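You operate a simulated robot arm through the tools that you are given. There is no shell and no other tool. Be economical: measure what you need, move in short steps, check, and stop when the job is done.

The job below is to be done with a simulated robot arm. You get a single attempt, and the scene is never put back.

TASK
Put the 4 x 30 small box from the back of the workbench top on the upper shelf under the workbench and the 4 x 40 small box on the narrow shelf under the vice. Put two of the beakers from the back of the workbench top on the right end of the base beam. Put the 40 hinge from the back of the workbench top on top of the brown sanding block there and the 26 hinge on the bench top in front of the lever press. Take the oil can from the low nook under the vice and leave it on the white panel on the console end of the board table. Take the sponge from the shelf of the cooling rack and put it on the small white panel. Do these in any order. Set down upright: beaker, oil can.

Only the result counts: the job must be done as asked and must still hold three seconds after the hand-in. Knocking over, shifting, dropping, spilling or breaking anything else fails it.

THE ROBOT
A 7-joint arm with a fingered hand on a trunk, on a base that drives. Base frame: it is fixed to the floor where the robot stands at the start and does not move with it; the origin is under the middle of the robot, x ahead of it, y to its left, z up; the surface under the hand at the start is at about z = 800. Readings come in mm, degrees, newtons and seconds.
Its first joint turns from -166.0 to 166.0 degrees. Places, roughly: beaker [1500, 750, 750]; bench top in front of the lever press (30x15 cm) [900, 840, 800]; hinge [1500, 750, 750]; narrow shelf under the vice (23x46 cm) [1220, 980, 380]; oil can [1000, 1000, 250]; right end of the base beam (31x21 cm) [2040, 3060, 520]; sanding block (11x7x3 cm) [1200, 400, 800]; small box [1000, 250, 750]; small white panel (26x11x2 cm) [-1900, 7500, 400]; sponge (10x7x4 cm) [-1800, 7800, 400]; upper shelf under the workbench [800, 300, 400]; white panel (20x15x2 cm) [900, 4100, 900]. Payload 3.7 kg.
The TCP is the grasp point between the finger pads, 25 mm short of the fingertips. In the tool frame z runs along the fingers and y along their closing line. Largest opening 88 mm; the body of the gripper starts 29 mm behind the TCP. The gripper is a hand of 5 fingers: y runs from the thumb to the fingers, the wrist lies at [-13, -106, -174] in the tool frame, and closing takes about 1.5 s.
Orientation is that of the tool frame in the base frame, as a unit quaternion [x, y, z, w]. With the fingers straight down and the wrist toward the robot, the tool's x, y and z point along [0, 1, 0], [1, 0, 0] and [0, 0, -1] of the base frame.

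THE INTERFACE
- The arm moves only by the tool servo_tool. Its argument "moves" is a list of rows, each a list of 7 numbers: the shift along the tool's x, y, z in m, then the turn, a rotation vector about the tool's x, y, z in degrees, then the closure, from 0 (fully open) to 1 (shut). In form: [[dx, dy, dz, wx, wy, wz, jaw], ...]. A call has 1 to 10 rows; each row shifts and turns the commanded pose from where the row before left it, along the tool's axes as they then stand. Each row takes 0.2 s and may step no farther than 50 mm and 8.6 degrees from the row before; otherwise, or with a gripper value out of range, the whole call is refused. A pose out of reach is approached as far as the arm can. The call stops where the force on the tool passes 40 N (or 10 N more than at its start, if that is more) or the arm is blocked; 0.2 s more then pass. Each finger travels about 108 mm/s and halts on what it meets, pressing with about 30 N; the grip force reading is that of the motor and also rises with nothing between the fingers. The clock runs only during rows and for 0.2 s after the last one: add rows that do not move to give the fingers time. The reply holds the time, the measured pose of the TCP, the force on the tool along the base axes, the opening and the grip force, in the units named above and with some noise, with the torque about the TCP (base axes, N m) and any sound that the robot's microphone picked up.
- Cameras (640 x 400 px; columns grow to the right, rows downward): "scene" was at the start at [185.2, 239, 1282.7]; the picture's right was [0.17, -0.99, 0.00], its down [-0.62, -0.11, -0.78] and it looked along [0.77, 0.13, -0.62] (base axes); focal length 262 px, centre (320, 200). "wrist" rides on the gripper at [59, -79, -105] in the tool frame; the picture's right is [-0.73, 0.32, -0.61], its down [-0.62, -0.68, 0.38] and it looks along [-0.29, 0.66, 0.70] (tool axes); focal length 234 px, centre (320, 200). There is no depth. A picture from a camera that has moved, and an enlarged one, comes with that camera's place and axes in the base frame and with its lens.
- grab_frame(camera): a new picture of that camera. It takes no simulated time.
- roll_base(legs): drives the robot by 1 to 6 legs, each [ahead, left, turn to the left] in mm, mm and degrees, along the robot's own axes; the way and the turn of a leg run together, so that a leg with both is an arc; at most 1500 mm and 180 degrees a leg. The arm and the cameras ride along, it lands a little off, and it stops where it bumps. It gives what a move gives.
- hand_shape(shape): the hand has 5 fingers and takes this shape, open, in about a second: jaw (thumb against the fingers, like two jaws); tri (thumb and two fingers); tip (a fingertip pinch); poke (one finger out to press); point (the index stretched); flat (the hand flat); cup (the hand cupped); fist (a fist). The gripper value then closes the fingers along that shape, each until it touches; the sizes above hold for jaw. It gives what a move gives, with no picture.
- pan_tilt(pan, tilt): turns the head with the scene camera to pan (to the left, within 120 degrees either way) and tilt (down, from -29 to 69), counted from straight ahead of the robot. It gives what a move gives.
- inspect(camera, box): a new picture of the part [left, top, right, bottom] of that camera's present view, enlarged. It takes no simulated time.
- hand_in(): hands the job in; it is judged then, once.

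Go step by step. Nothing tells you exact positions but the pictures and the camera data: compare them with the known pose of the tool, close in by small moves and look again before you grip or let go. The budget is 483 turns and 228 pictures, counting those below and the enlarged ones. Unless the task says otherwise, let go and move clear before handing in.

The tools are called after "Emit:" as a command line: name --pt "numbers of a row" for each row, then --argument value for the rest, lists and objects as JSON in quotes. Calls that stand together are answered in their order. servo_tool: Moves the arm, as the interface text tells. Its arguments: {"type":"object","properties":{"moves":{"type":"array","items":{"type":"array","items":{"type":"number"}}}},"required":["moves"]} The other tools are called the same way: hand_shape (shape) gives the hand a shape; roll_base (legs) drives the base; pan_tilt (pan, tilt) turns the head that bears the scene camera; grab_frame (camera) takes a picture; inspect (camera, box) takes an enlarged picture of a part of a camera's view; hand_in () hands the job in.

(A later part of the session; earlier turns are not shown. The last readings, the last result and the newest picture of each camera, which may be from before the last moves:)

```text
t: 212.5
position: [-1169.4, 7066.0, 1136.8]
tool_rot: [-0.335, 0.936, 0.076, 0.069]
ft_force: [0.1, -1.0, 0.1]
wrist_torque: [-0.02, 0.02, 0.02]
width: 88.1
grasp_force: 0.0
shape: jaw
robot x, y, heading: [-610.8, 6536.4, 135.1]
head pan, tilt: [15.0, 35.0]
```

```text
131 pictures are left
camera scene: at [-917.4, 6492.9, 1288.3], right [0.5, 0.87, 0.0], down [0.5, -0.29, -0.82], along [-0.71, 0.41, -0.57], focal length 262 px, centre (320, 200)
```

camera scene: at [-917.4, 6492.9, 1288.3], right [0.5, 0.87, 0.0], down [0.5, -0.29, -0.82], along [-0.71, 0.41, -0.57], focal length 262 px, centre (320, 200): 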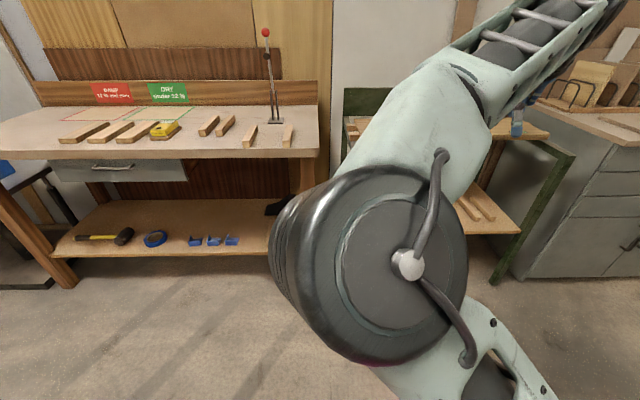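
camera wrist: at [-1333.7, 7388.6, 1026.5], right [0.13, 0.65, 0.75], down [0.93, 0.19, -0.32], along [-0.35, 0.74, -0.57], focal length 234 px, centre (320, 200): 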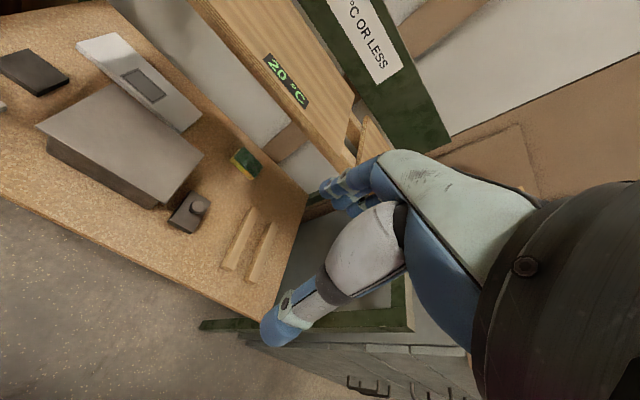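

Emit:
servo_tool --pt "0 0 0 1.17 3.8 -7.2 0" --pt "0 0 0 1.17 3.8 -7.2 0" --pt "0 0 0 1.17 3.8 -7.2 0" --pt "-0.0073 0.0253 0.0384 0 0 0 0" --pt "-0.0073 0.0253 0.0384 0 0 0 0" --pt "-0.0073 0.0253 0.0384 0 0 0 0" --pt "-0.0073 0.0253 0.0384 0 0 0 0" --pt "-0.0073 0.0253 0.0384 0 0 0 0" --pt "-0.0073 0.0253 0.0384 0 0 0 0" --pt "-0.0073 0.0253 0.0384 0 0 0 0"

Emit:
servo_tool --pt "-0.0073 0.0253 0.0384 0 0 0 0" --pt "-0.0073 0.0253 0.0384 0 0 0 0" --pt "-0.0073 0.0253 0.0384 0 0 0 0" --pt "-0.0073 0.0253 0.0384 0 0 0 0" --pt "-0.0073 0.0253 0.0384 0 0 0 0" --pt "-0.0073 0.0253 0.0384 0 0 0 0" --pt "-0.0073 0.0253 0.0384 0 0 0 0" --pt "-0.0073 0.0253 0.0384 0 0 0 0" --pt "0 0 0 0 0 0 0"

Emit:
grab_frame --camera "scene"

Emit:
grab_frame --camera "wrist"

```text
t: 214.7
position: [-1300.0, 7195.8, 865.8]
tool_rot: [-0.508, 0.861, 0.0, -0.002]
ft_force: [0.0, -0.6, -0.1]
wrist_torque: [-0.02, -0.02, -0.02]
width: 87.9
grasp_force: 0.0
shape: jaw
robot x, y, heading: [-613.0, 6539.8, 134.9]
head pan, tilt: [15.0, 35.0]
```

```text
t: 216.7
position: [-1446.9, 7342.4, 559.5]
tool_rot: [-0.508, 0.861, 0.0, -0.002]
ft_force: [0.4, -0.1, -0.3]
wrist_torque: [-0.01, -0.02, -0.02]
width: 87.8
grasp_force: 0.0
shape: jaw
robot x, y, heading: [-612.6, 6538.1, 134.7]
head pan, tilt: [15.0, 35.0]
```

```text
130 pictures are left
camera scene: at [-917.5, 6492.9, 1288.3], right [0.5, 0.87, 0.0], down [0.5, -0.29, -0.82], along [-0.71, 0.41, -0.57], focal length 262 px, centre (320, 200)
```

scene: 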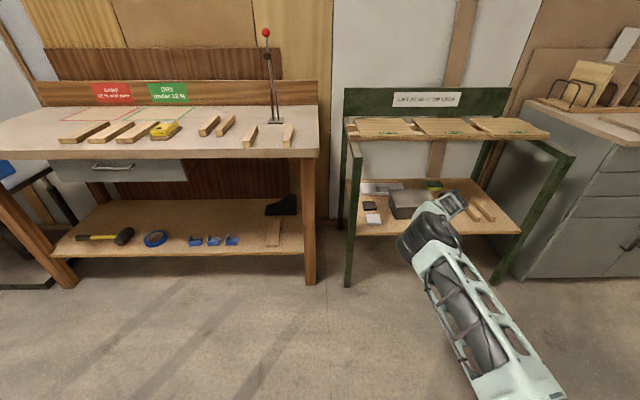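

```text
129 pictures are left
camera wrist: at [-1405.6, 7253.4, 664.1], right [0.07, 0.79, 0.6], down [0.9, 0.22, -0.39], along [-0.44, 0.57, -0.7], focal length 234 px, centre (320, 200)
```

wrist: 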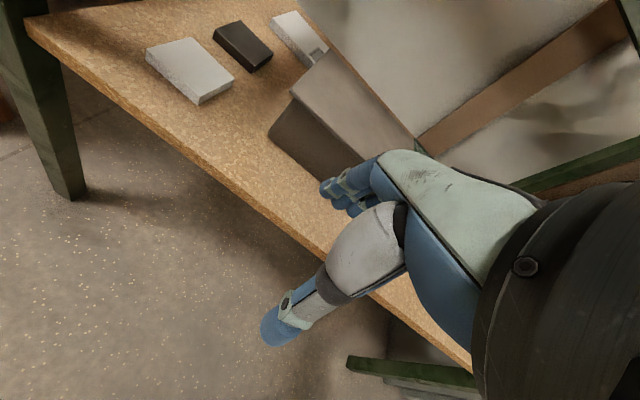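

Emit:
inspect --camera "scene" --box '[340, 160, 540, 285]'

```text
3.20 times, centred on (440, 222) of scene
camera zoom: at [-917.5, 6492.9, 1288.3], right [0.5, 0.87, 0.0], down [0.5, -0.29, -0.82], along [-0.71, 0.41, -0.57], focal length 838 px, centre (-64, 128)
```

zoom: 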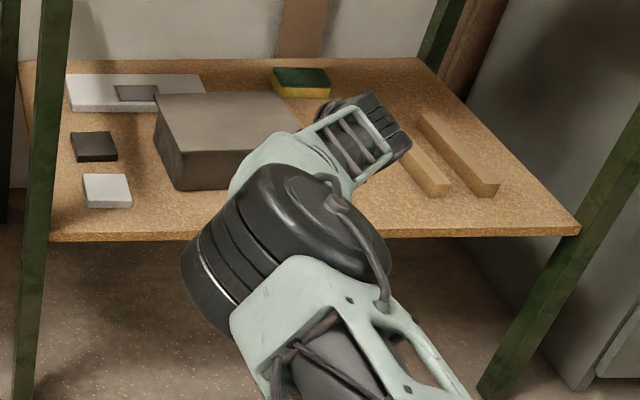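

Emit:
roll_base --legs '[[440, -74, 0]]'

Emit:
grab_frame --camera "wrist"

Emit:
grab_frame --camera "scene"

```text
t: 219.4
position: [-1692.4, 7706.7, 559.6]
tool_rot: [-0.506, 0.863, 0.0, -0.002]
ft_force: [0.2, 0.1, 0.2]
wrist_torque: [0.04, -0.01, 0.02]
width: 87.9
grasp_force: 0.0
shape: jaw
robot x, y, heading: [-862.2, 6896.6, 134.6]
head pan, tilt: [15.0, 35.0]
```

```text
127 pictures are left
camera wrist: at [-1651.3, 7617.9, 664.5], right [0.07, 0.79, 0.6], down [0.9, 0.21, -0.39], along [-0.43, 0.57, -0.7], focal length 234 px, centre (320, 200)
```

wrist: 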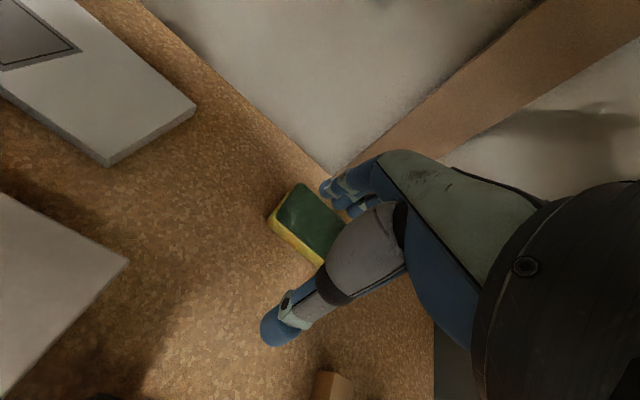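

```text
126 pictures are left
camera scene: at [-1168.3, 6854.3, 1288.3], right [0.51, 0.86, 0.0], down [0.49, -0.29, -0.82], along [-0.71, 0.41, -0.57], focal length 262 px, centre (320, 200)
```

scene: 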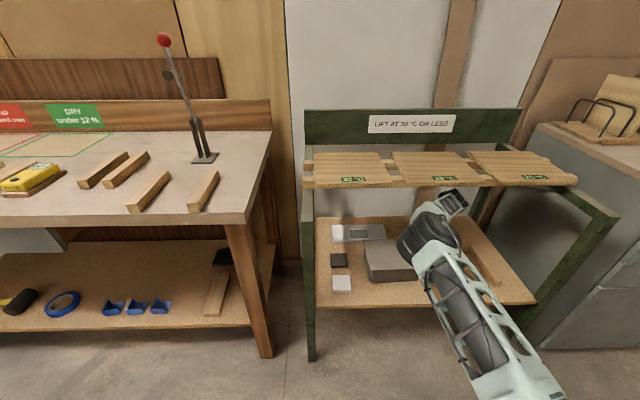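

Emit:
roll_base --legs '[[100, -17, 0]]'

Emit:
servo_tool --pt "0 0 0.03 0 0 0 0" --pt "0 0 0.03 0 0 0 0" --pt "0 0 0 0 0 0 0"

Emit:
grab_frame --camera "wrist"

```text
t: 220.6
position: [-1745.1, 7785.0, 542.4]
tool_rot: [-0.503, 0.864, -0.011, 0.002]
ft_force: [0.9, 0.0, 0.2]
wrist_torque: [0.01, -0.01, 0.03]
width: 87.7
grasp_force: 0.1
shape: jaw
robot x, y, heading: [-920.6, 6980.1, 134.6]
head pan, tilt: [15.0, 35.0]
```

```text
t: 221.4
position: [-1746.6, 7783.2, 481.2]
tool_rot: [-0.503, 0.864, -0.011, 0.004]
ft_force: [-0.4, -0.3, -0.3]
wrist_torque: [0.01, 0.02, -0.04]
width: 88.0
grasp_force: 0.1
shape: jaw
robot x, y, heading: [-925.1, 6976.8, 134.5]
head pan, tilt: [15.0, 35.0]
```

```text
125 pictures are left
camera wrist: at [-1707.6, 7695.7, 587.5], right [0.07, 0.8, 0.6], down [0.91, 0.2, -0.37], along [-0.42, 0.57, -0.71], focal length 234 px, centre (320, 200)
```

wrist: 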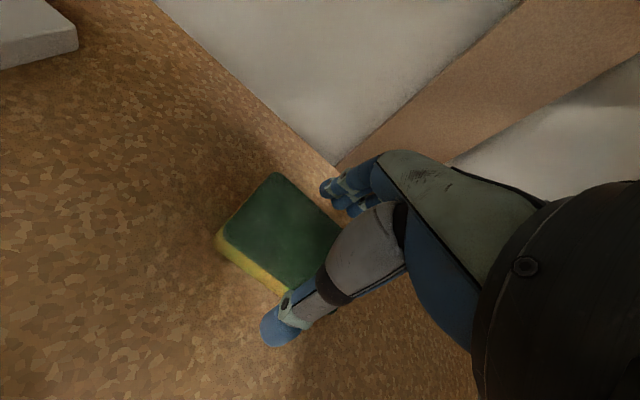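

Emit:
grab_frame --camera "scene"

```text
124 pictures are left
camera scene: at [-1231.0, 6935.0, 1288.3], right [0.51, 0.86, 0.0], down [0.49, -0.29, -0.82], along [-0.71, 0.42, -0.57], focal length 262 px, centre (320, 200)
```

scene: 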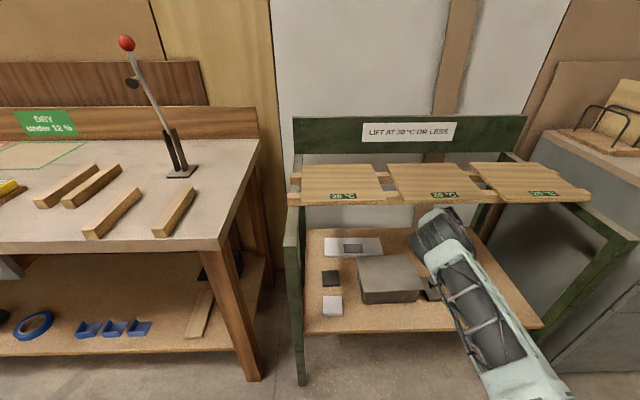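

Emit:
servo_tool --pt "-0.004 0.009 0 0 0 4.0 0" --pt "0 0 0.02 0 0 0 0" --pt "0 0 0 0 0 0 0"

Emit:
grab_frame --camera "wrist"

```text
t: 222.2
position: [-1750.7, 7791.5, 460.1]
tool_rot: [-0.472, 0.882, -0.011, 0.004]
ft_force: [0.2, -0.6, -0.5]
wrist_torque: [-0.01, 0.02, -0.03]
width: 88.1
grasp_force: 0.0
shape: jaw
robot x, y, heading: [-925.8, 6978.7, 134.6]
head pan, tilt: [15.0, 35.0]
```

```text
123 pictures are left
camera wrist: at [-1719.2, 7701.3, 566.9], right [0.12, 0.79, 0.6], down [0.92, 0.14, -0.37], along [-0.37, 0.59, -0.71], focal length 234 px, centre (320, 200)
```

wrist: 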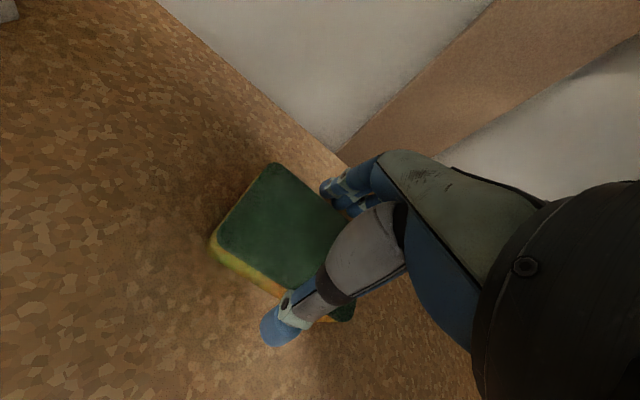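

Emit:
servo_tool --pt "0 0.005 0 0 0 0 0" --pt "0 0 0.012 0 0 0 0" --pt "0 0 0.01 0 0 0 0" --pt "0 0 0 0 0 0 0"

Emit:
grab_frame --camera "wrist"

```text
t: 223.2
position: [-1755.0, 7791.9, 448.5]
tool_rot: [-0.472, 0.882, -0.011, 0.004]
ft_force: [1.1, 0.0, 1.5]
wrist_torque: [-0.03, -0.03, 0.06]
width: 87.8
grasp_force: 0.0
shape: jaw
out of reach, approached as far as the arm can: row 3
robot x, y, heading: [-926.4, 6978.6, 134.5]
head pan, tilt: [15.0, 35.0]
```

```text
122 pictures are left
camera wrist: at [-1722.6, 7702.7, 555.0], right [0.12, 0.79, 0.6], down [0.92, 0.14, -0.37], along [-0.37, 0.59, -0.71], focal length 234 px, centre (320, 200)
```

wrist: 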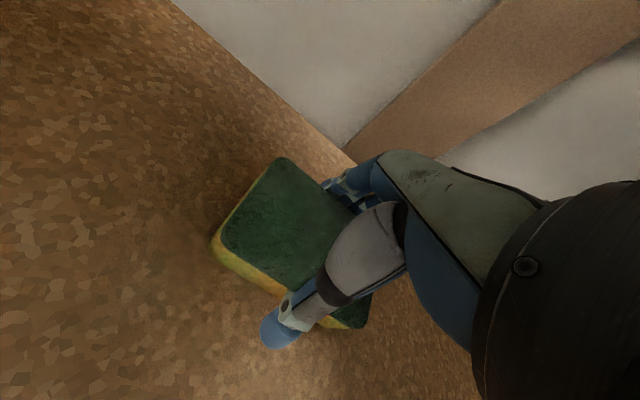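

Emit:
servo_tool --pt "0 0 0 0 0 0 0.5" --pt "0 0 0 0 0 0 1" --pt "0 0 0 0 0 0 1" --pt "0 0 0 0 0 0 1" --pt "0 0 0 0 0 0 1" --pt "0 0 0 0 0 0 1" --pt "0 0 0 0 0 0 1"

Emit:
servo_tool --pt "0 0 -0.02 0 0 0 1" --pt "0 0 -0.02 0 0 0 1" --pt "0 0 0 0 0 0 1"

Emit:
grab_frame --camera "wrist"

```text
t: 224.8
position: [-1754.5, 7791.4, 448.5]
tool_rot: [-0.471, 0.882, -0.011, 0.003]
ft_force: [-0.4, -0.6, 1.3]
wrist_torque: [0.11, 0.03, 0.04]
width: 58.7
grasp_force: 30.2
shape: jaw
robot x, y, heading: [-925.0, 6979.7, 134.3]
head pan, tilt: [15.0, 35.0]
```

```text
t: 225.6
position: [-1754.5, 7792.8, 489.2]
tool_rot: [-0.473, 0.881, -0.011, 0.003]
ft_force: [0.5, -0.1, -0.1]
wrist_torque: [-0.01, 0.01, -0.01]
width: 58.6
grasp_force: 29.6
shape: jaw
robot x, y, heading: [-926.5, 6977.0, 134.7]
head pan, tilt: [15.0, 35.0]
```

```text
121 pictures are left
camera wrist: at [-1723.4, 7703.2, 595.9], right [0.12, 0.79, 0.6], down [0.92, 0.14, -0.37], along [-0.37, 0.59, -0.71], focal length 234 px, centre (320, 200)
```

wrist: 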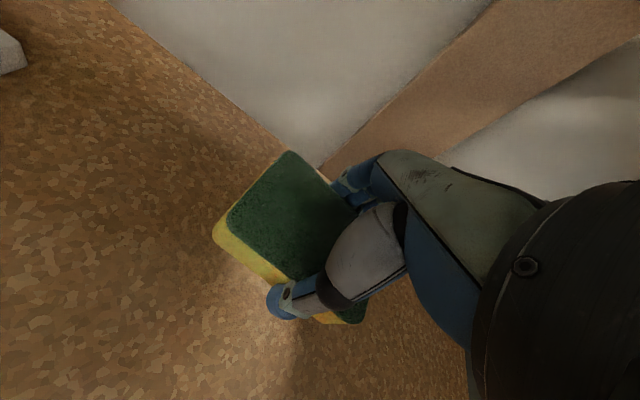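

Emit:
roll_base --legs '[[-71, 240, 0]]'

Emit:
grab_frame --camera "wrist"

Emit:
grab_frame --camera "scene"

```text
t: 227.4
position: [-1875.8, 7572.0, 489.5]
tool_rot: [-0.475, 0.88, -0.011, 0.003]
ft_force: [0.1, 0.8, 0.2]
wrist_torque: [0.02, 0.03, 0.01]
width: 58.6
grasp_force: 29.9
shape: jaw
robot x, y, heading: [-1043.2, 6756.6, 134.8]
head pan, tilt: [15.0, 35.0]
```

```text
120 pictures are left
camera wrist: at [-1844.6, 7482.2, 595.9], right [0.12, 0.79, 0.6], down [0.92, 0.14, -0.37], along [-0.38, 0.59, -0.71], focal length 234 px, centre (320, 200)
```

wrist: 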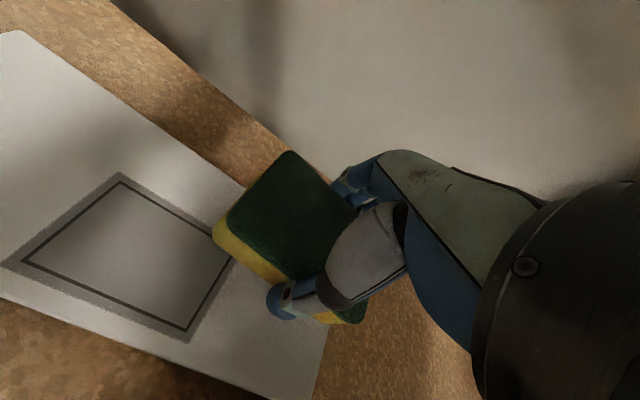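

```text
119 pictures are left
camera scene: at [-1348.0, 6716.6, 1288.3], right [0.5, 0.86, 0.0], down [0.5, -0.29, -0.82], along [-0.71, 0.41, -0.57], focal length 262 px, centre (320, 200)
```

scene: 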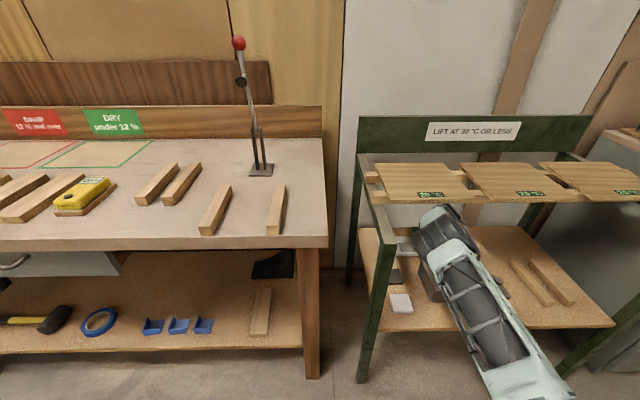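

Emit:
roll_base --legs '[[-57, 62, 0]]'

Emit:
grab_frame --camera "wrist"

```text
t: 228.4
position: [-1867.3, 7526.6, 499.0]
tool_rot: [-0.464, 0.886, -0.007, 0.001]
ft_force: [0.8, 0.6, -0.6]
wrist_torque: [-0.01, -0.03, -0.02]
width: 58.6
grasp_force: 29.9
shape: jaw
robot x, y, heading: [-1045.2, 6695.1, 134.5]
head pan, tilt: [15.0, 35.0]
stopped in leg 1: the robot was blocked; the commanded pose is now the measured one
```

```text
118 pictures are left
camera wrist: at [-1837.3, 7434.6, 604.5], right [0.14, 0.79, 0.6], down [0.92, 0.12, -0.38], along [-0.37, 0.6, -0.71], focal length 234 px, centre (320, 200)
```

wrist: 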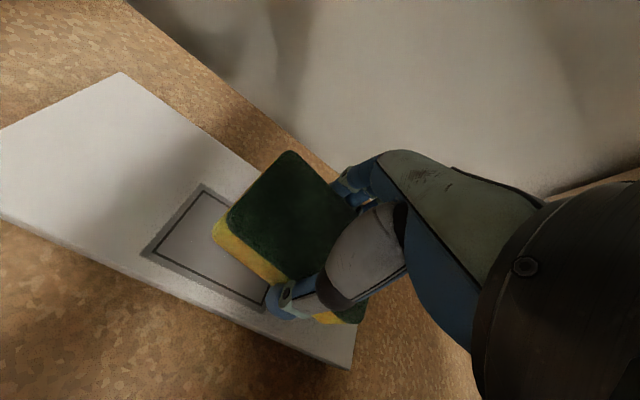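

Emit:
grab_frame --camera "scene"

```text
117 pictures are left
camera scene: at [-1351.4, 6653.3, 1288.3], right [0.51, 0.86, 0.0], down [0.49, -0.29, -0.82], along [-0.71, 0.41, -0.57], focal length 262 px, centre (320, 200)
```

scene: 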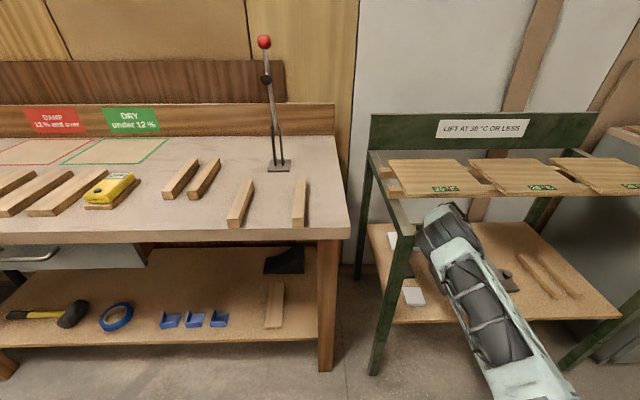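

Emit:
inspect --camera "scene" --box '[360, 150, 520, 330]'

```text
2.22 times, centred on (440, 240) of scene
camera zoom: at [-1351.4, 6653.3, 1288.3], right [0.51, 0.86, 0.0], down [0.49, -0.29, -0.82], along [-0.71, 0.41, -0.57], focal length 582 px, centre (53, 111)
```

zoom: 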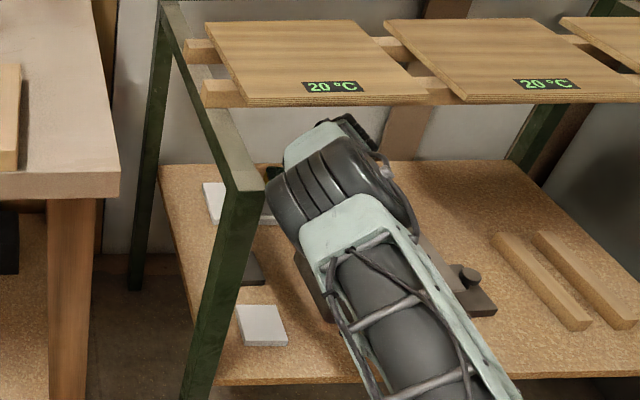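

Emit:
inspect --camera "scene" --box '[420, 230, 500, 300]'

```text
5.71 times, centred on (460, 265) of scene
camera zoom: at [-1351.4, 6653.3, 1288.3], right [0.51, 0.86, 0.0], down [0.49, -0.29, -0.82], along [-0.71, 0.41, -0.57], focal length 1496 px, centre (-480, -171)
```

zoom: 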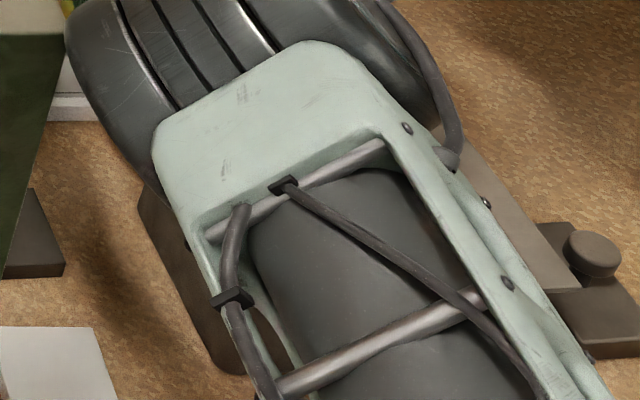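

Emit:
pan_tilt --pan 110 --tilt 45

Emit:
grab_frame --camera "scene"

```text
t: 230.1
position: [-1867.7, 7524.5, 499.4]
tool_rot: [-0.464, 0.886, -0.007, 0.001]
ft_force: [0.6, -0.2, -0.1]
wrist_torque: [0.0, 0.03, -0.01]
width: 58.5
grasp_force: 29.7
shape: jaw
robot x, y, heading: [-1049.4, 6699.1, 134.9]
head pan, tilt: [110.0, 45.0]
```

```text
114 pictures are left
camera scene: at [-1310.1, 6535.5, 1273.6], right [-0.9, 0.43, 0.0], down [0.3, 0.64, -0.71], along [-0.3, -0.64, -0.71], focal length 262 px, centre (320, 200)
```

scene: 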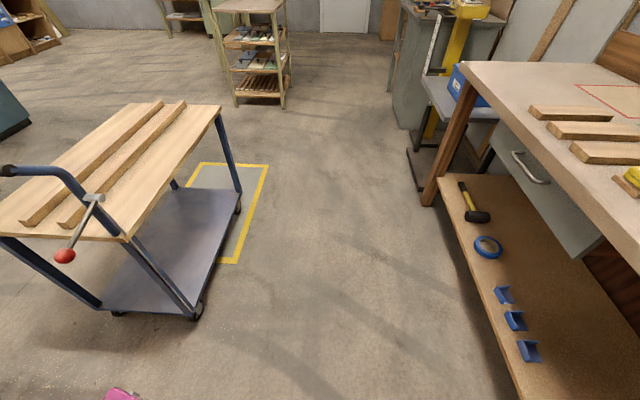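

Emit:
servo_tool --pt "0.012 -0.004 0 0 0 0 1" --pt "0.012 -0.004 0 0 0 0 1" --pt "0.012 -0.004 0 0 0 0 1" --pt "0 0 0 0 0 0 1"

Emit:
grab_frame --camera "wrist"

```text
t: 231.3
position: [-1854.9, 7546.3, 513.0]
tool_rot: [-0.442, 0.897, -0.001, -0.005]
ft_force: [-1.2, -0.4, -0.4]
wrist_torque: [0.01, -0.01, -0.01]
width: 58.7
grasp_force: 30.1
shape: jaw
robot x, y, heading: [-1052.2, 6717.6, 132.5]
head pan, tilt: [110.0, 45.0]
stopped in row 4: the arm was blocked; the commanded pose is now the measured one
```

```text
113 pictures are left
camera wrist: at [-1827.0, 7453.3, 618.1], right [0.19, 0.78, 0.6], down [0.92, 0.08, -0.39], along [-0.35, 0.63, -0.7], focal length 234 px, centre (320, 200)
```

wrist: 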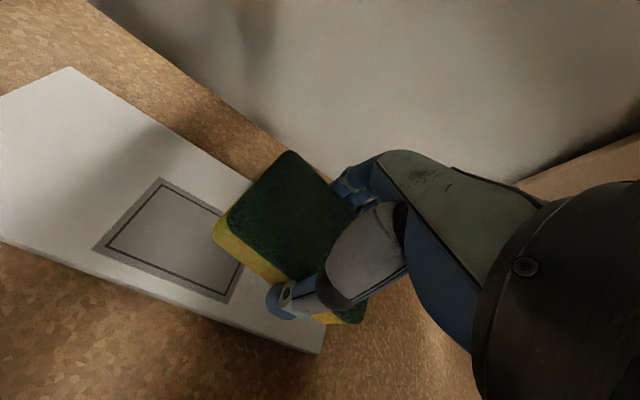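

Emit:
roll_base --legs '[[76, -227, 0], [-60, -20, 0]]'

Emit:
pan_tilt --pan 20 --tilt 35

Emit:
grab_frame --camera "scene"

```text
t: 233.7
position: [-1687.4, 7719.5, 506.2]
tool_rot: [-0.445, 0.895, -0.003, -0.003]
ft_force: [0.6, 0.4, -0.7]
wrist_torque: [0.02, -0.03, 0.01]
width: 58.5
grasp_force: 30.7
shape: jaw
robot x, y, heading: [-883.1, 6889.7, 132.5]
head pan, tilt: [110.0, 45.0]
```

```text
t: 235.3
position: [-1688.3, 7718.3, 507.4]
tool_rot: [-0.445, 0.896, -0.004, -0.003]
ft_force: [0.5, 0.3, -0.4]
wrist_torque: [0.0, 0.02, -0.01]
width: 58.6
grasp_force: 29.8
shape: jaw
robot x, y, heading: [-884.1, 6889.9, 132.7]
head pan, tilt: [20.0, 35.0]
```

```text
112 pictures are left
camera scene: at [-1195.8, 6851.4, 1288.3], right [0.46, 0.89, 0.0], down [0.51, -0.26, -0.82], along [-0.73, 0.38, -0.57], focal length 262 px, centre (320, 200)
```

scene: 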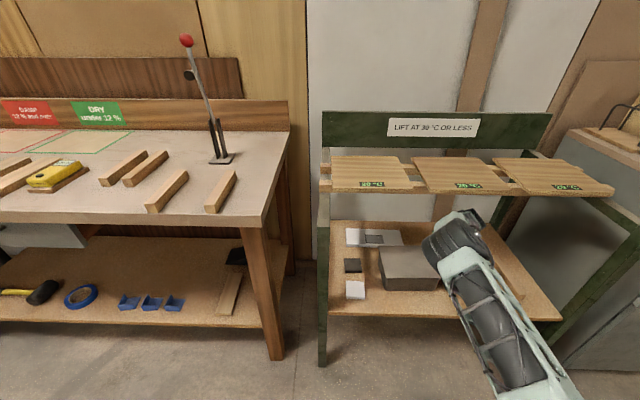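

Emit:
roll_base --legs '[[45, 15, 0]]'

Emit:
servo_tool --pt "0.002 0.015 0.01 0 0 0 1" --pt "0.0485 -0.0077 0.002 0 0 -0.7 1" --pt "0.0485 -0.0077 0.002 0 0 -0.7 1" --pt "0.0485 -0.0077 0.002 0 0 -0.7 1" --pt "0 0 0 0 0 0 1"

Emit:
grab_frame --camera "wrist"

Emit:
grab_frame --camera "scene"

```text
t: 236.2
position: [-1728.8, 7741.7, 505.9]
tool_rot: [-0.444, 0.896, -0.003, -0.002]
ft_force: [-0.4, -0.2, -0.2]
wrist_torque: [0.0, 0.02, -0.03]
width: 58.5
grasp_force: 30.2
shape: jaw
robot x, y, heading: [-927.7, 6909.7, 132.5]
head pan, tilt: [20.0, 35.0]
```

```text
t: 237.4
position: [-1812.7, 7616.7, 490.7]
tool_rot: [-0.461, 0.887, -0.003, -0.001]
ft_force: [-0.3, 0.3, 0.6]
wrist_torque: [0.02, 0.02, 0.01]
width: 58.4
grasp_force: 30.2
shape: jaw
robot x, y, heading: [-925.4, 6912.5, 132.7]
head pan, tilt: [20.0, 35.0]
```

```text
111 pictures are left
camera wrist: at [-1780.8, 7524.9, 596.3], right [0.15, 0.78, 0.6], down [0.92, 0.12, -0.39], along [-0.37, 0.61, -0.7], focal length 234 px, centre (320, 200)
```

wrist: 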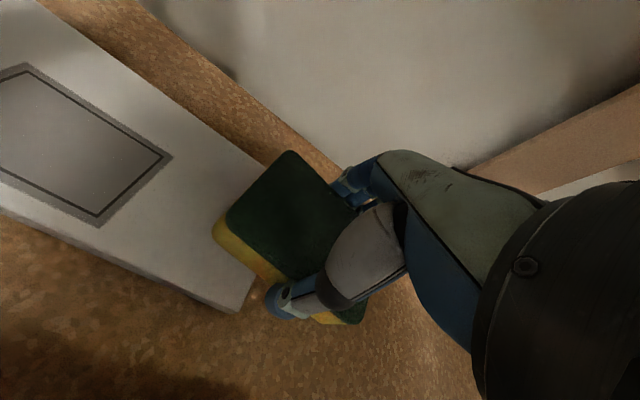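

```text
110 pictures are left
camera scene: at [-1237.5, 6874.4, 1288.3], right [0.46, 0.89, 0.0], down [0.51, -0.26, -0.82], along [-0.73, 0.38, -0.57], focal length 262 px, centre (320, 200)
```

scene: 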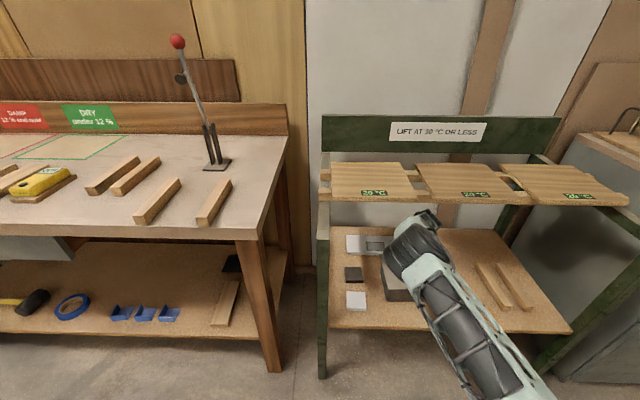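

Emit:
servo_tool --pt "0.048 -0.0063 0 0 0 0 1" --pt "0.048 -0.0063 0 0 0 0 1" --pt "0.04 -0.0063 0 0 0 0 1" --pt "0 0 0 0 0 0 1"

Emit:
grab_frame --camera "wrist"

Emit:
grab_frame --camera "scene"

```text
t: 238.4
position: [-1875.9, 7495.1, 492.5]
tool_rot: [-0.461, 0.887, -0.003, -0.002]
ft_force: [0.4, -0.3, -0.1]
wrist_torque: [0.01, 0.02, -0.03]
width: 58.7
grasp_force: 29.7
shape: jaw
robot x, y, heading: [-925.2, 6914.3, 132.7]
head pan, tilt: [20.0, 35.0]
```

```text
109 pictures are left
camera wrist: at [-1844.7, 7403.9, 597.4], right [0.15, 0.78, 0.6], down [0.92, 0.11, -0.39], along [-0.37, 0.61, -0.7], focal length 234 px, centre (320, 200)
```

wrist: 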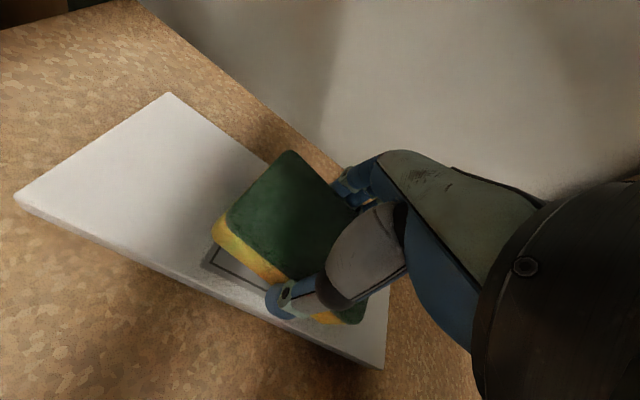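

```text
108 pictures are left
camera scene: at [-1237.5, 6874.3, 1288.3], right [0.46, 0.89, 0.0], down [0.51, -0.26, -0.82], along [-0.73, 0.38, -0.57], focal length 262 px, centre (320, 200)
```

scene: 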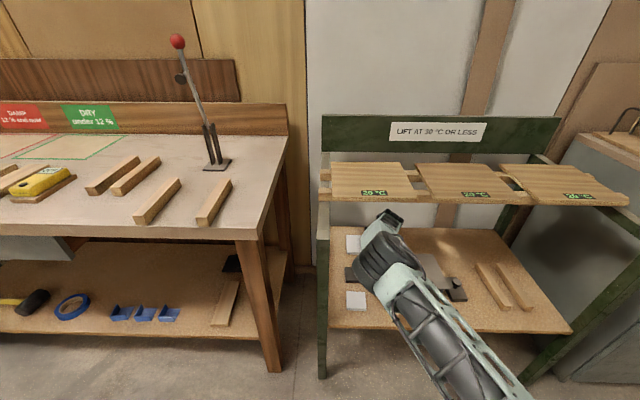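

Emit:
servo_tool --pt "0.008 0 0.008 0 0 0 1" --pt "0 0 0.008 0 0 0 1" --pt "0 0 0 0 0 0 1"

Emit:
servo_tool --pt "0 0 0.006 0 0 0 1" --pt "0 0 0 0 0 0 1"

Emit:
grab_frame --camera "wrist"

```text
t: 239.2
position: [-1880.4, 7491.1, 477.3]
tool_rot: [-0.461, 0.888, -0.003, -0.002]
ft_force: [-0.4, 0.0, -0.5]
wrist_torque: [-0.01, 0.01, -0.02]
width: 58.6
grasp_force: 29.9
shape: jaw
robot x, y, heading: [-921.8, 6914.7, 132.6]
head pan, tilt: [20.0, 35.0]
```

```text
t: 239.8
position: [-1878.7, 7488.3, 471.7]
tool_rot: [-0.461, 0.887, -0.003, -0.002]
ft_force: [0.3, 0.6, -0.4]
wrist_torque: [0.0, 0.0, 0.03]
width: 58.4
grasp_force: 30.8
shape: jaw
robot x, y, heading: [-921.7, 6912.7, 132.7]
head pan, tilt: [20.0, 35.0]
```

```text
107 pictures are left
camera wrist: at [-1848.0, 7397.5, 576.6], right [0.15, 0.78, 0.6], down [0.92, 0.11, -0.39], along [-0.37, 0.61, -0.7], focal length 234 px, centre (320, 200)
```

wrist: 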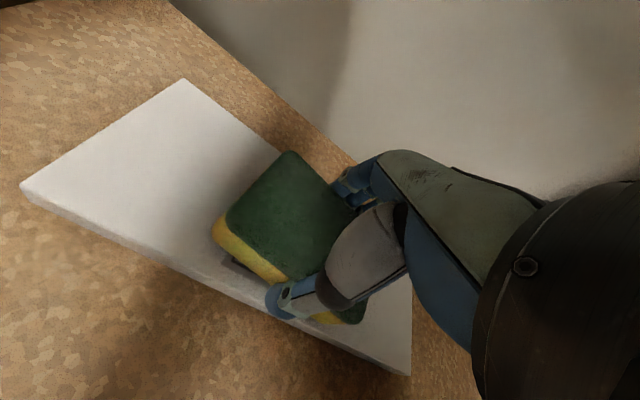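

Emit:
servo_tool --pt "0 0 0.005 0 0 0 1" --pt "0 0 0 0 0 0 1"

Emit:
servo_tool --pt "0 0 0.004 0 0 0 1" --pt "0 0 0 0 0 0 1"

```text
t: 240.4
position: [-1878.3, 7490.1, 467.0]
tool_rot: [-0.461, 0.888, -0.003, -0.002]
ft_force: [0.1, -0.1, 0.9]
wrist_torque: [0.05, -0.08, 0.0]
width: 58.5
grasp_force: 30.7
shape: jaw
robot x, y, heading: [-925.9, 6913.8, 132.4]
head pan, tilt: [20.0, 35.0]
```

```text
t: 241.0
position: [-1879.2, 7489.0, 465.1]
tool_rot: [-0.46, 0.888, -0.001, -0.003]
ft_force: [1.6, -0.9, 20.1]
wrist_torque: [-0.09, -0.31, 0.04]
width: 58.0
grasp_force: 30.1
shape: jaw
robot x, y, heading: [-926.1, 6914.7, 132.6]
head pan, tilt: [20.0, 35.0]
```

Contact with the panel; I release and lift a little, then check.

Emit:
servo_tool --pt "0 0 -0.002 0 0 0 0.6" --pt "0 0 0 0 0 0 0.2" --pt "0 0 0 0 0 0 0" --pt "0 0 0 0 0 0 0" --pt "0 0 -0.015 0 0 0 0" --pt "0 0 -0.02 0 0 0 0" --pt "0 0 -0.01 0 0 0 0"

Emit:
grab_frame --camera "wrist"

```text
t: 242.6
position: [-1876.3, 7489.7, 507.9]
tool_rot: [-0.461, 0.887, -0.002, -0.002]
ft_force: [-0.4, 0.6, -0.2]
wrist_torque: [0.02, 0.02, 0.01]
width: 87.7
grasp_force: 0.1
shape: jaw
robot x, y, heading: [-925.3, 6915.2, 132.6]
head pan, tilt: [20.0, 35.0]
```

```text
106 pictures are left
camera wrist: at [-1846.8, 7398.3, 613.4], right [0.15, 0.78, 0.6], down [0.92, 0.11, -0.39], along [-0.37, 0.61, -0.7], focal length 234 px, centre (320, 200)
```

wrist: 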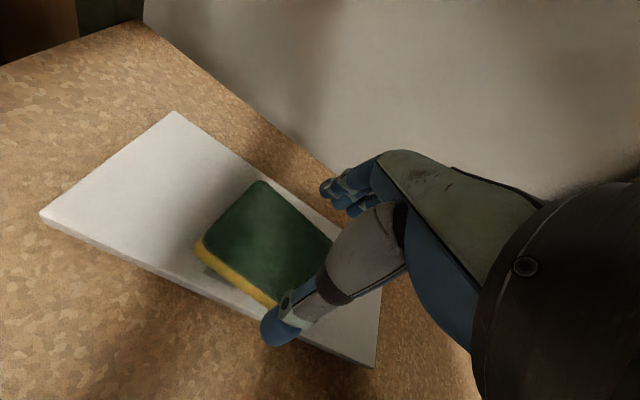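

Emit:
servo_tool --pt "0 0 -0.02 0 0 0 0" --pt "-0.048 0.0063 0 0 0 0 0" --pt "-0.048 0.0063 0 0 0 0 0" --pt "-0.048 0.0063 0 0 0 0 0" --pt "-0.048 0.0063 0 0 0 0 0" --pt "-0.048 0.0063 0 0 0 0 0" --pt "-0.048 0.0063 0 0 0 0 0"

```text
t: 244.2
position: [-1742.9, 7746.4, 525.5]
tool_rot: [-0.463, 0.886, -0.004, -0.003]
ft_force: [-0.4, -0.5, 0.3]
wrist_torque: [0.03, -0.01, 0.0]
width: 87.5
grasp_force: 0.1
shape: jaw
robot x, y, heading: [-923.4, 6915.2, 132.9]
head pan, tilt: [20.0, 35.0]
```

Emit:
roll_base --legs '[[-286, -93, 0], [-350, 180, 0]]'

Emit:
pan_tilt --pan 0 --tilt 35

Emit:
grab_frame --camera "scene"

```text
t: 246.2
position: [-1528.7, 7602.8, 525.5]
tool_rot: [-0.461, 0.887, -0.004, -0.003]
ft_force: [0.1, 0.0, -0.7]
wrist_torque: [-0.04, -0.02, 0.0]
width: 87.6
grasp_force: 0.1
shape: jaw
robot x, y, heading: [-714.1, 6768.1, 132.4]
head pan, tilt: [20.0, 35.0]
stopped in leg 1: the robot was blocked; the commanded pose is now the measured one
```

```text
t: 247.1
position: [-1530.7, 7602.9, 524.9]
tool_rot: [-0.461, 0.888, -0.003, -0.003]
ft_force: [-0.4, 0.6, 0.6]
wrist_torque: [0.02, 0.01, 0.02]
width: 87.7
grasp_force: 0.1
shape: jaw
robot x, y, heading: [-715.9, 6765.7, 132.6]
head pan, tilt: [0.0, 35.0]
```

```text
105 pictures are left
camera scene: at [-1008.1, 6754.3, 1288.3], right [0.74, 0.68, 0.0], down [0.39, -0.42, -0.82], along [-0.55, 0.6, -0.57], focal length 262 px, centre (320, 200)
```

scene: 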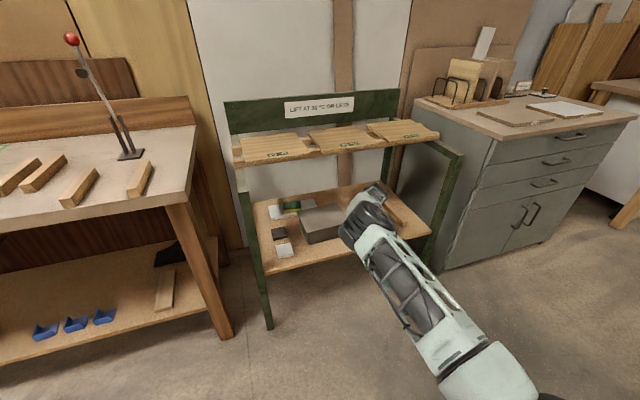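

Emit:
pan_tilt --pan -95 --tilt 45

Emit:
grab_frame --camera "scene"

```text
t: 248.8
position: [-1530.6, 7603.3, 525.6]
tool_rot: [-0.461, 0.887, -0.003, -0.002]
ft_force: [-0.9, -0.6, -0.1]
wrist_torque: [0.0, 0.0, 0.0]
width: 87.7
grasp_force: 0.0
shape: jaw
robot x, y, heading: [-715.8, 6767.2, 132.6]
head pan, tilt: [-95.0, 45.0]
```

```text
104 pictures are left
camera scene: at [-884.1, 6739.2, 1273.5], right [0.61, -0.79, 0.0], down [-0.56, -0.43, -0.71], along [0.56, 0.43, -0.71], focal length 262 px, centre (320, 200)
```

scene: 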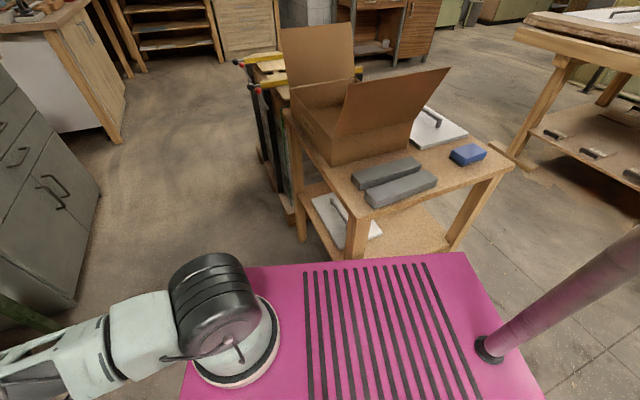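

Emit:
servo_tool --pt "0 0 -0.03 0 0 0 0" --pt "0 0 -0.03 0 0 0 0"

Emit:
roll_base --legs '[[0, 60, 0], [-400, 60, 0]]'

Emit:
pan_tilt --pan -60 --tilt 35

Emit:
grab_frame --camera "scene"

```text
t: 249.4
position: [-1530.0, 7604.3, 585.7]
tool_rot: [-0.461, 0.887, -0.003, -0.002]
ft_force: [-0.3, -0.5, -0.7]
wrist_torque: [0.0, 0.02, 0.0]
width: 87.5
grasp_force: 0.1
shape: jaw
robot x, y, heading: [-714.2, 6768.2, 132.3]
head pan, tilt: [-95.0, 45.0]
```

```text
t: 252.5
position: [-1340.8, 7231.3, 584.9]
tool_rot: [-0.458, 0.889, -0.003, -0.002]
ft_force: [0.4, -0.1, 0.0]
wrist_torque: [0.0, 0.02, -0.02]
width: 87.6
grasp_force: 0.0
shape: jaw
robot x, y, heading: [-528.7, 6391.7, 132.0]
head pan, tilt: [-95.0, 45.0]
```

```text
t: 253.5
position: [-1341.0, 7230.2, 586.3]
tool_rot: [-0.458, 0.889, -0.003, -0.003]
ft_force: [-0.4, -0.3, 0.4]
wrist_torque: [0.0, 0.04, -0.02]
width: 87.7
grasp_force: 0.0
shape: jaw
robot x, y, heading: [-528.0, 6385.9, 132.3]
head pan, tilt: [-60.0, 35.0]
```

```text
103 pictures are left
camera scene: at [-736.6, 6396.2, 1288.3], right [0.95, -0.31, 0.0], down [-0.18, -0.55, -0.82], along [0.25, 0.78, -0.57], focal length 262 px, centre (320, 200)
```

scene: 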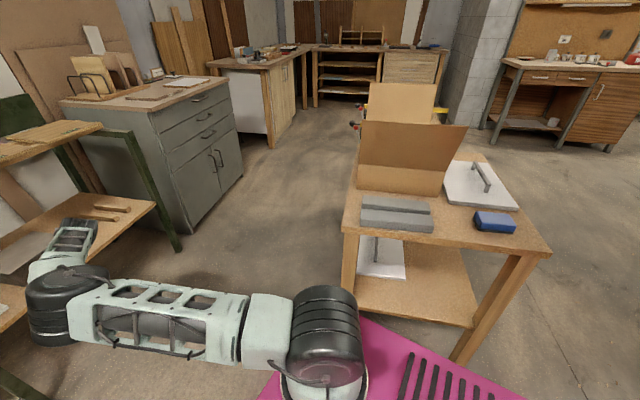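

Emit:
servo_tool --pt "0.0141 -0.0284 -0.0379 0 0 0 0" --pt "0.0141 -0.0284 -0.0379 0 0 0 0" --pt "0.0141 -0.0284 -0.0379 0 0 0 0" --pt "0.0141 -0.0284 -0.0379 0 0 0 0" --pt "0.0141 -0.0284 -0.0379 0 0 0 0" --pt "0.0141 -0.0284 -0.0379 0 0 0 0" --pt "0.0141 -0.0284 -0.0379 0 0 0 0" --pt "0.0141 -0.0284 -0.0379 0 0 0 0" --pt "0.0141 -0.0284 -0.0379 0 0 0 0" --pt "0.0141 -0.0284 -0.0379 0 0 0 0"

Emit:
servo_tool --pt "0.0141 -0.0284 -0.0379 0 0 0 0" --pt "0.0141 -0.0284 -0.0379 0 0 0 0" --pt "0.0141 -0.0284 -0.0379 0 0 0 0" --pt "0.0141 -0.0284 -0.0379 0 0 6 0" --pt "0 0 0 0 0 6 0" --pt "0 0 0 0 0 0 0"

Emit:
pan_tilt --pan 0 --tilt 35

Emit:
grab_frame --camera "scene"

```text
t: 255.7
position: [-1189.2, 6953.0, 965.2]
tool_rot: [-0.457, 0.889, -0.003, -0.002]
ft_force: [0.1, 0.8, -0.2]
wrist_torque: [0.0, 0.0, -0.02]
width: 87.8
grasp_force: 0.0
shape: jaw
robot x, y, heading: [-527.6, 6389.2, 132.3]
head pan, tilt: [-60.0, 35.0]
```

```text
t: 257.1
position: [-1130.0, 6843.1, 1119.1]
tool_rot: [-0.362, 0.932, -0.004, -0.002]
ft_force: [0.1, 0.6, 0.0]
wrist_torque: [0.03, 0.02, 0.02]
width: 87.9
grasp_force: 0.1
shape: jaw
robot x, y, heading: [-532.1, 6394.7, 132.7]
head pan, tilt: [-60.0, 35.0]
```

```text
t: 258.4
position: [-1130.6, 6843.0, 1118.6]
tool_rot: [-0.361, 0.932, -0.004, -0.002]
ft_force: [0.7, 0.5, 0.5]
wrist_torque: [-0.03, 0.0, 0.02]
width: 87.8
grasp_force: 0.1
shape: jaw
robot x, y, heading: [-530.0, 6391.8, 132.5]
head pan, tilt: [0.0, 35.0]
```

```text
102 pictures are left
camera scene: at [-822.6, 6377.5, 1288.3], right [0.74, 0.67, 0.0], down [0.39, -0.42, -0.82], along [-0.55, 0.61, -0.57], focal length 262 px, centre (320, 200)
```

scene: 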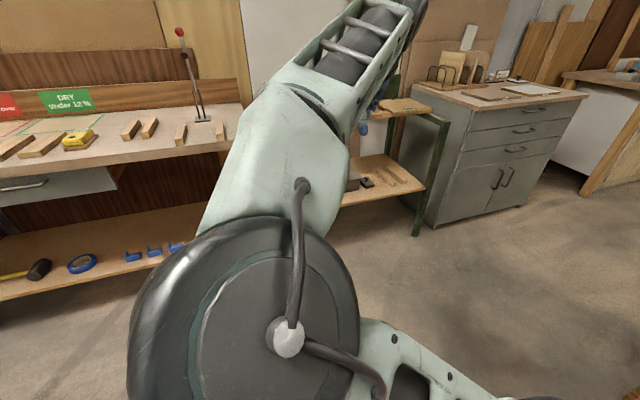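

Emit:
roll_base --legs '[[-874, 218, 0], [-406, 1185, 0], [0, 0, -161.5]]'

```text
t: 275.8
position: [4.3, 4238.9, 1119.0]
tool_rot: [0.865, 0.502, 0.002, -0.004]
ft_force: [0.2, -0.1, -0.6]
wrist_torque: [0.02, 0.01, 0.0]
width: 87.9
grasp_force: 0.1
shape: jaw
robot x, y, heading: [-701.9, 4488.5, -29.6]
head pan, tilt: [0.0, 35.0]
```

Emit:
servo_tool --pt "0.046 -0.015 0 0 0 0 0" --pt "0.046 -0.015 0 0 0 0 0" --pt "0.046 -0.015 0 0 0 0 0" --pt "0.046 -0.015 0 0 0 0 0" --pt "0.046 -0.015 0 0 0 0 0" --pt "0.046 -0.015 0 0 0 0 0" --pt "0.046 -0.015 0 0 0 0 0" --pt "0.046 -0.015 0 0 0 0 0" --pt "0.046 -0.015 0 0 0 0 0" --pt "0.046 -0.015 0 0 0 0 0"

Emit:
grab_frame --camera "scene"

```text
t: 278.0
position: [54.4, 4488.6, 1119.7]
tool_rot: [0.865, 0.502, 0.001, -0.003]
ft_force: [-0.6, -0.9, -0.2]
wrist_torque: [0.04, -0.02, 0.04]
width: 87.9
grasp_force: 0.0
shape: jaw
out of reach, approached as far as the arm can: row 6, 7, 8, 9, 10
robot x, y, heading: [-700.8, 4490.4, -29.8]
head pan, tilt: [0.0, 35.0]
```

```text
101 pictures are left
camera scene: at [-429.1, 4587.5, 1288.3], right [-0.5, -0.87, 0.0], down [-0.5, 0.29, -0.82], along [0.71, -0.41, -0.57], focal length 262 px, centre (320, 200)
```

scene: 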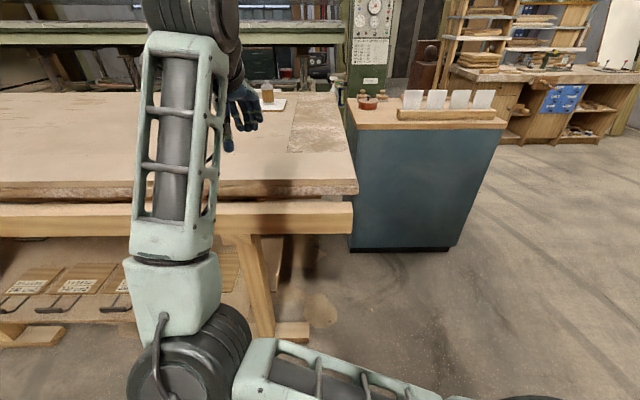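

Emit:
servo_tool --pt "-0.0224 0.0419 0 0 0 0 0" --pt "-0.0224 0.0419 0 0 0 0 0" --pt "-0.0224 0.0419 0 0 0 0 0" --pt "-0.0224 0.0419 0 0 0 0 0" --pt "-0.0224 0.0419 0 0 0 0 0" --pt "-0.0224 0.0419 0 0 0 0 0" --pt "-0.0224 0.0419 0 0 0 0 0" --pt "-0.0224 0.0419 0 0 0 0 0" --pt "-0.0224 0.0419 0 0 0 0 0" --pt "-0.0224 0.0419 0 0 0 0 0"

Emit:
servo_tool --pt "0.043 -0.024 0 0 0 0 0" --pt "0.043 -0.024 0 0 0 0 0" --pt "0.043 -0.024 0 0 0 0 0" --pt "0.043 -0.024 0 0 0 0 0" --pt "0.043 -0.024 0 0 0 0 0" --pt "0.043 -0.024 0 0 0 0 0" --pt "0.043 -0.024 0 0 0 0 0" --pt "0.043 -0.024 0 0 0 0 0" --pt "0.043 -0.024 0 0 0 0 0" --pt "0.043 -0.024 0 0 0 0 0"

Emit:
grab_frame --camera "scene"

```text
t: 280.2
position: [275.0, 4142.2, 1114.5]
tool_rot: [0.864, 0.504, 0.002, -0.003]
ft_force: [-0.9, 0.8, 0.2]
wrist_torque: [0.0, 0.0, 0.03]
width: 87.9
grasp_force: 0.1
shape: jaw
out of reach, approached as far as the arm can: row 9, 10
robot x, y, heading: [-701.4, 4485.5, -29.9]
head pan, tilt: [0.0, 35.0]
```

```text
t: 282.4
position: [253.2, 4302.1, 1093.7]
tool_rot: [0.846, 0.533, -0.003, -0.01]
ft_force: [-0.2, -0.1, -0.7]
wrist_torque: [-0.02, 0.0, -0.03]
width: 88.0
grasp_force: 0.1
shape: jaw
out of reach, approached as far as the arm can: row 1, 2, 3, 4, 5, 6, 7, 8, 9, 10
robot x, y, heading: [-709.0, 4489.0, -30.2]
head pan, tilt: [0.0, 35.0]
```

```text
100 pictures are left
camera scene: at [-429.1, 4587.5, 1288.3], right [-0.5, -0.87, 0.0], down [-0.5, 0.29, -0.82], along [0.71, -0.41, -0.57], focal length 262 px, centre (320, 200)
```

scene: 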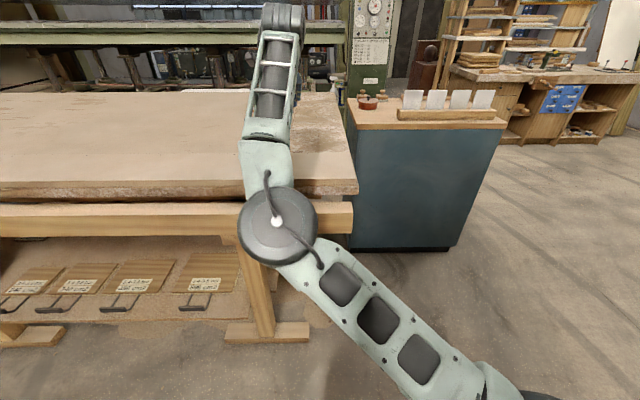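

Emit:
servo_tool --pt "-0.01 -0.045 0 0 0 -8 0" --pt "-0.01 -0.045 0 0 0 -8 0" --pt "0 -0.045 0 0 0 -8 0" --pt "0 -0.045 0 0 0 -8 0" --pt "0.01 -0.04 0 0 0 -8 0" --pt "0.01 -0.03 0 0 0 -8 0" --pt "0 0 0 0 0 -8 0" --pt "0 0 0 0 0 -8 0" --pt "0 0 0 0 0 0 0"

Emit:
grab_frame --camera "scene"

```text
t: 284.4
position: [2.1, 4333.0, 1100.6]
tool_rot: [0.435, 0.901, 0.003, -0.01]
ft_force: [-0.9, 0.0, 1.0]
wrist_torque: [-0.01, 0.01, 0.0]
width: 87.9
grasp_force: 0.1
shape: jaw
robot x, y, heading: [-705.9, 4488.0, -30.1]
head pan, tilt: [0.0, 35.0]
```

```text
99 pictures are left
camera scene: at [-429.1, 4587.5, 1288.3], right [-0.5, -0.87, 0.0], down [-0.5, 0.29, -0.82], along [0.71, -0.41, -0.57], focal length 262 px, centre (320, 200)
```

scene: 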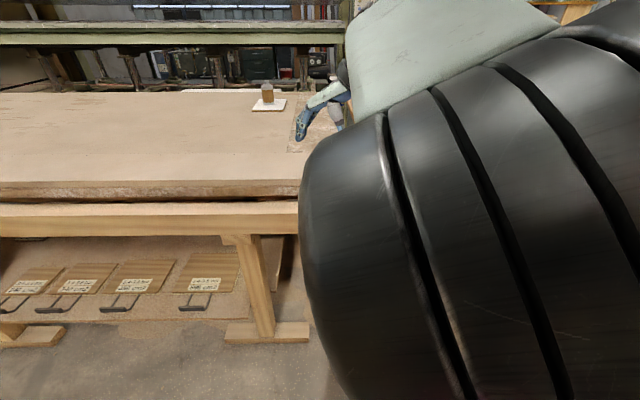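

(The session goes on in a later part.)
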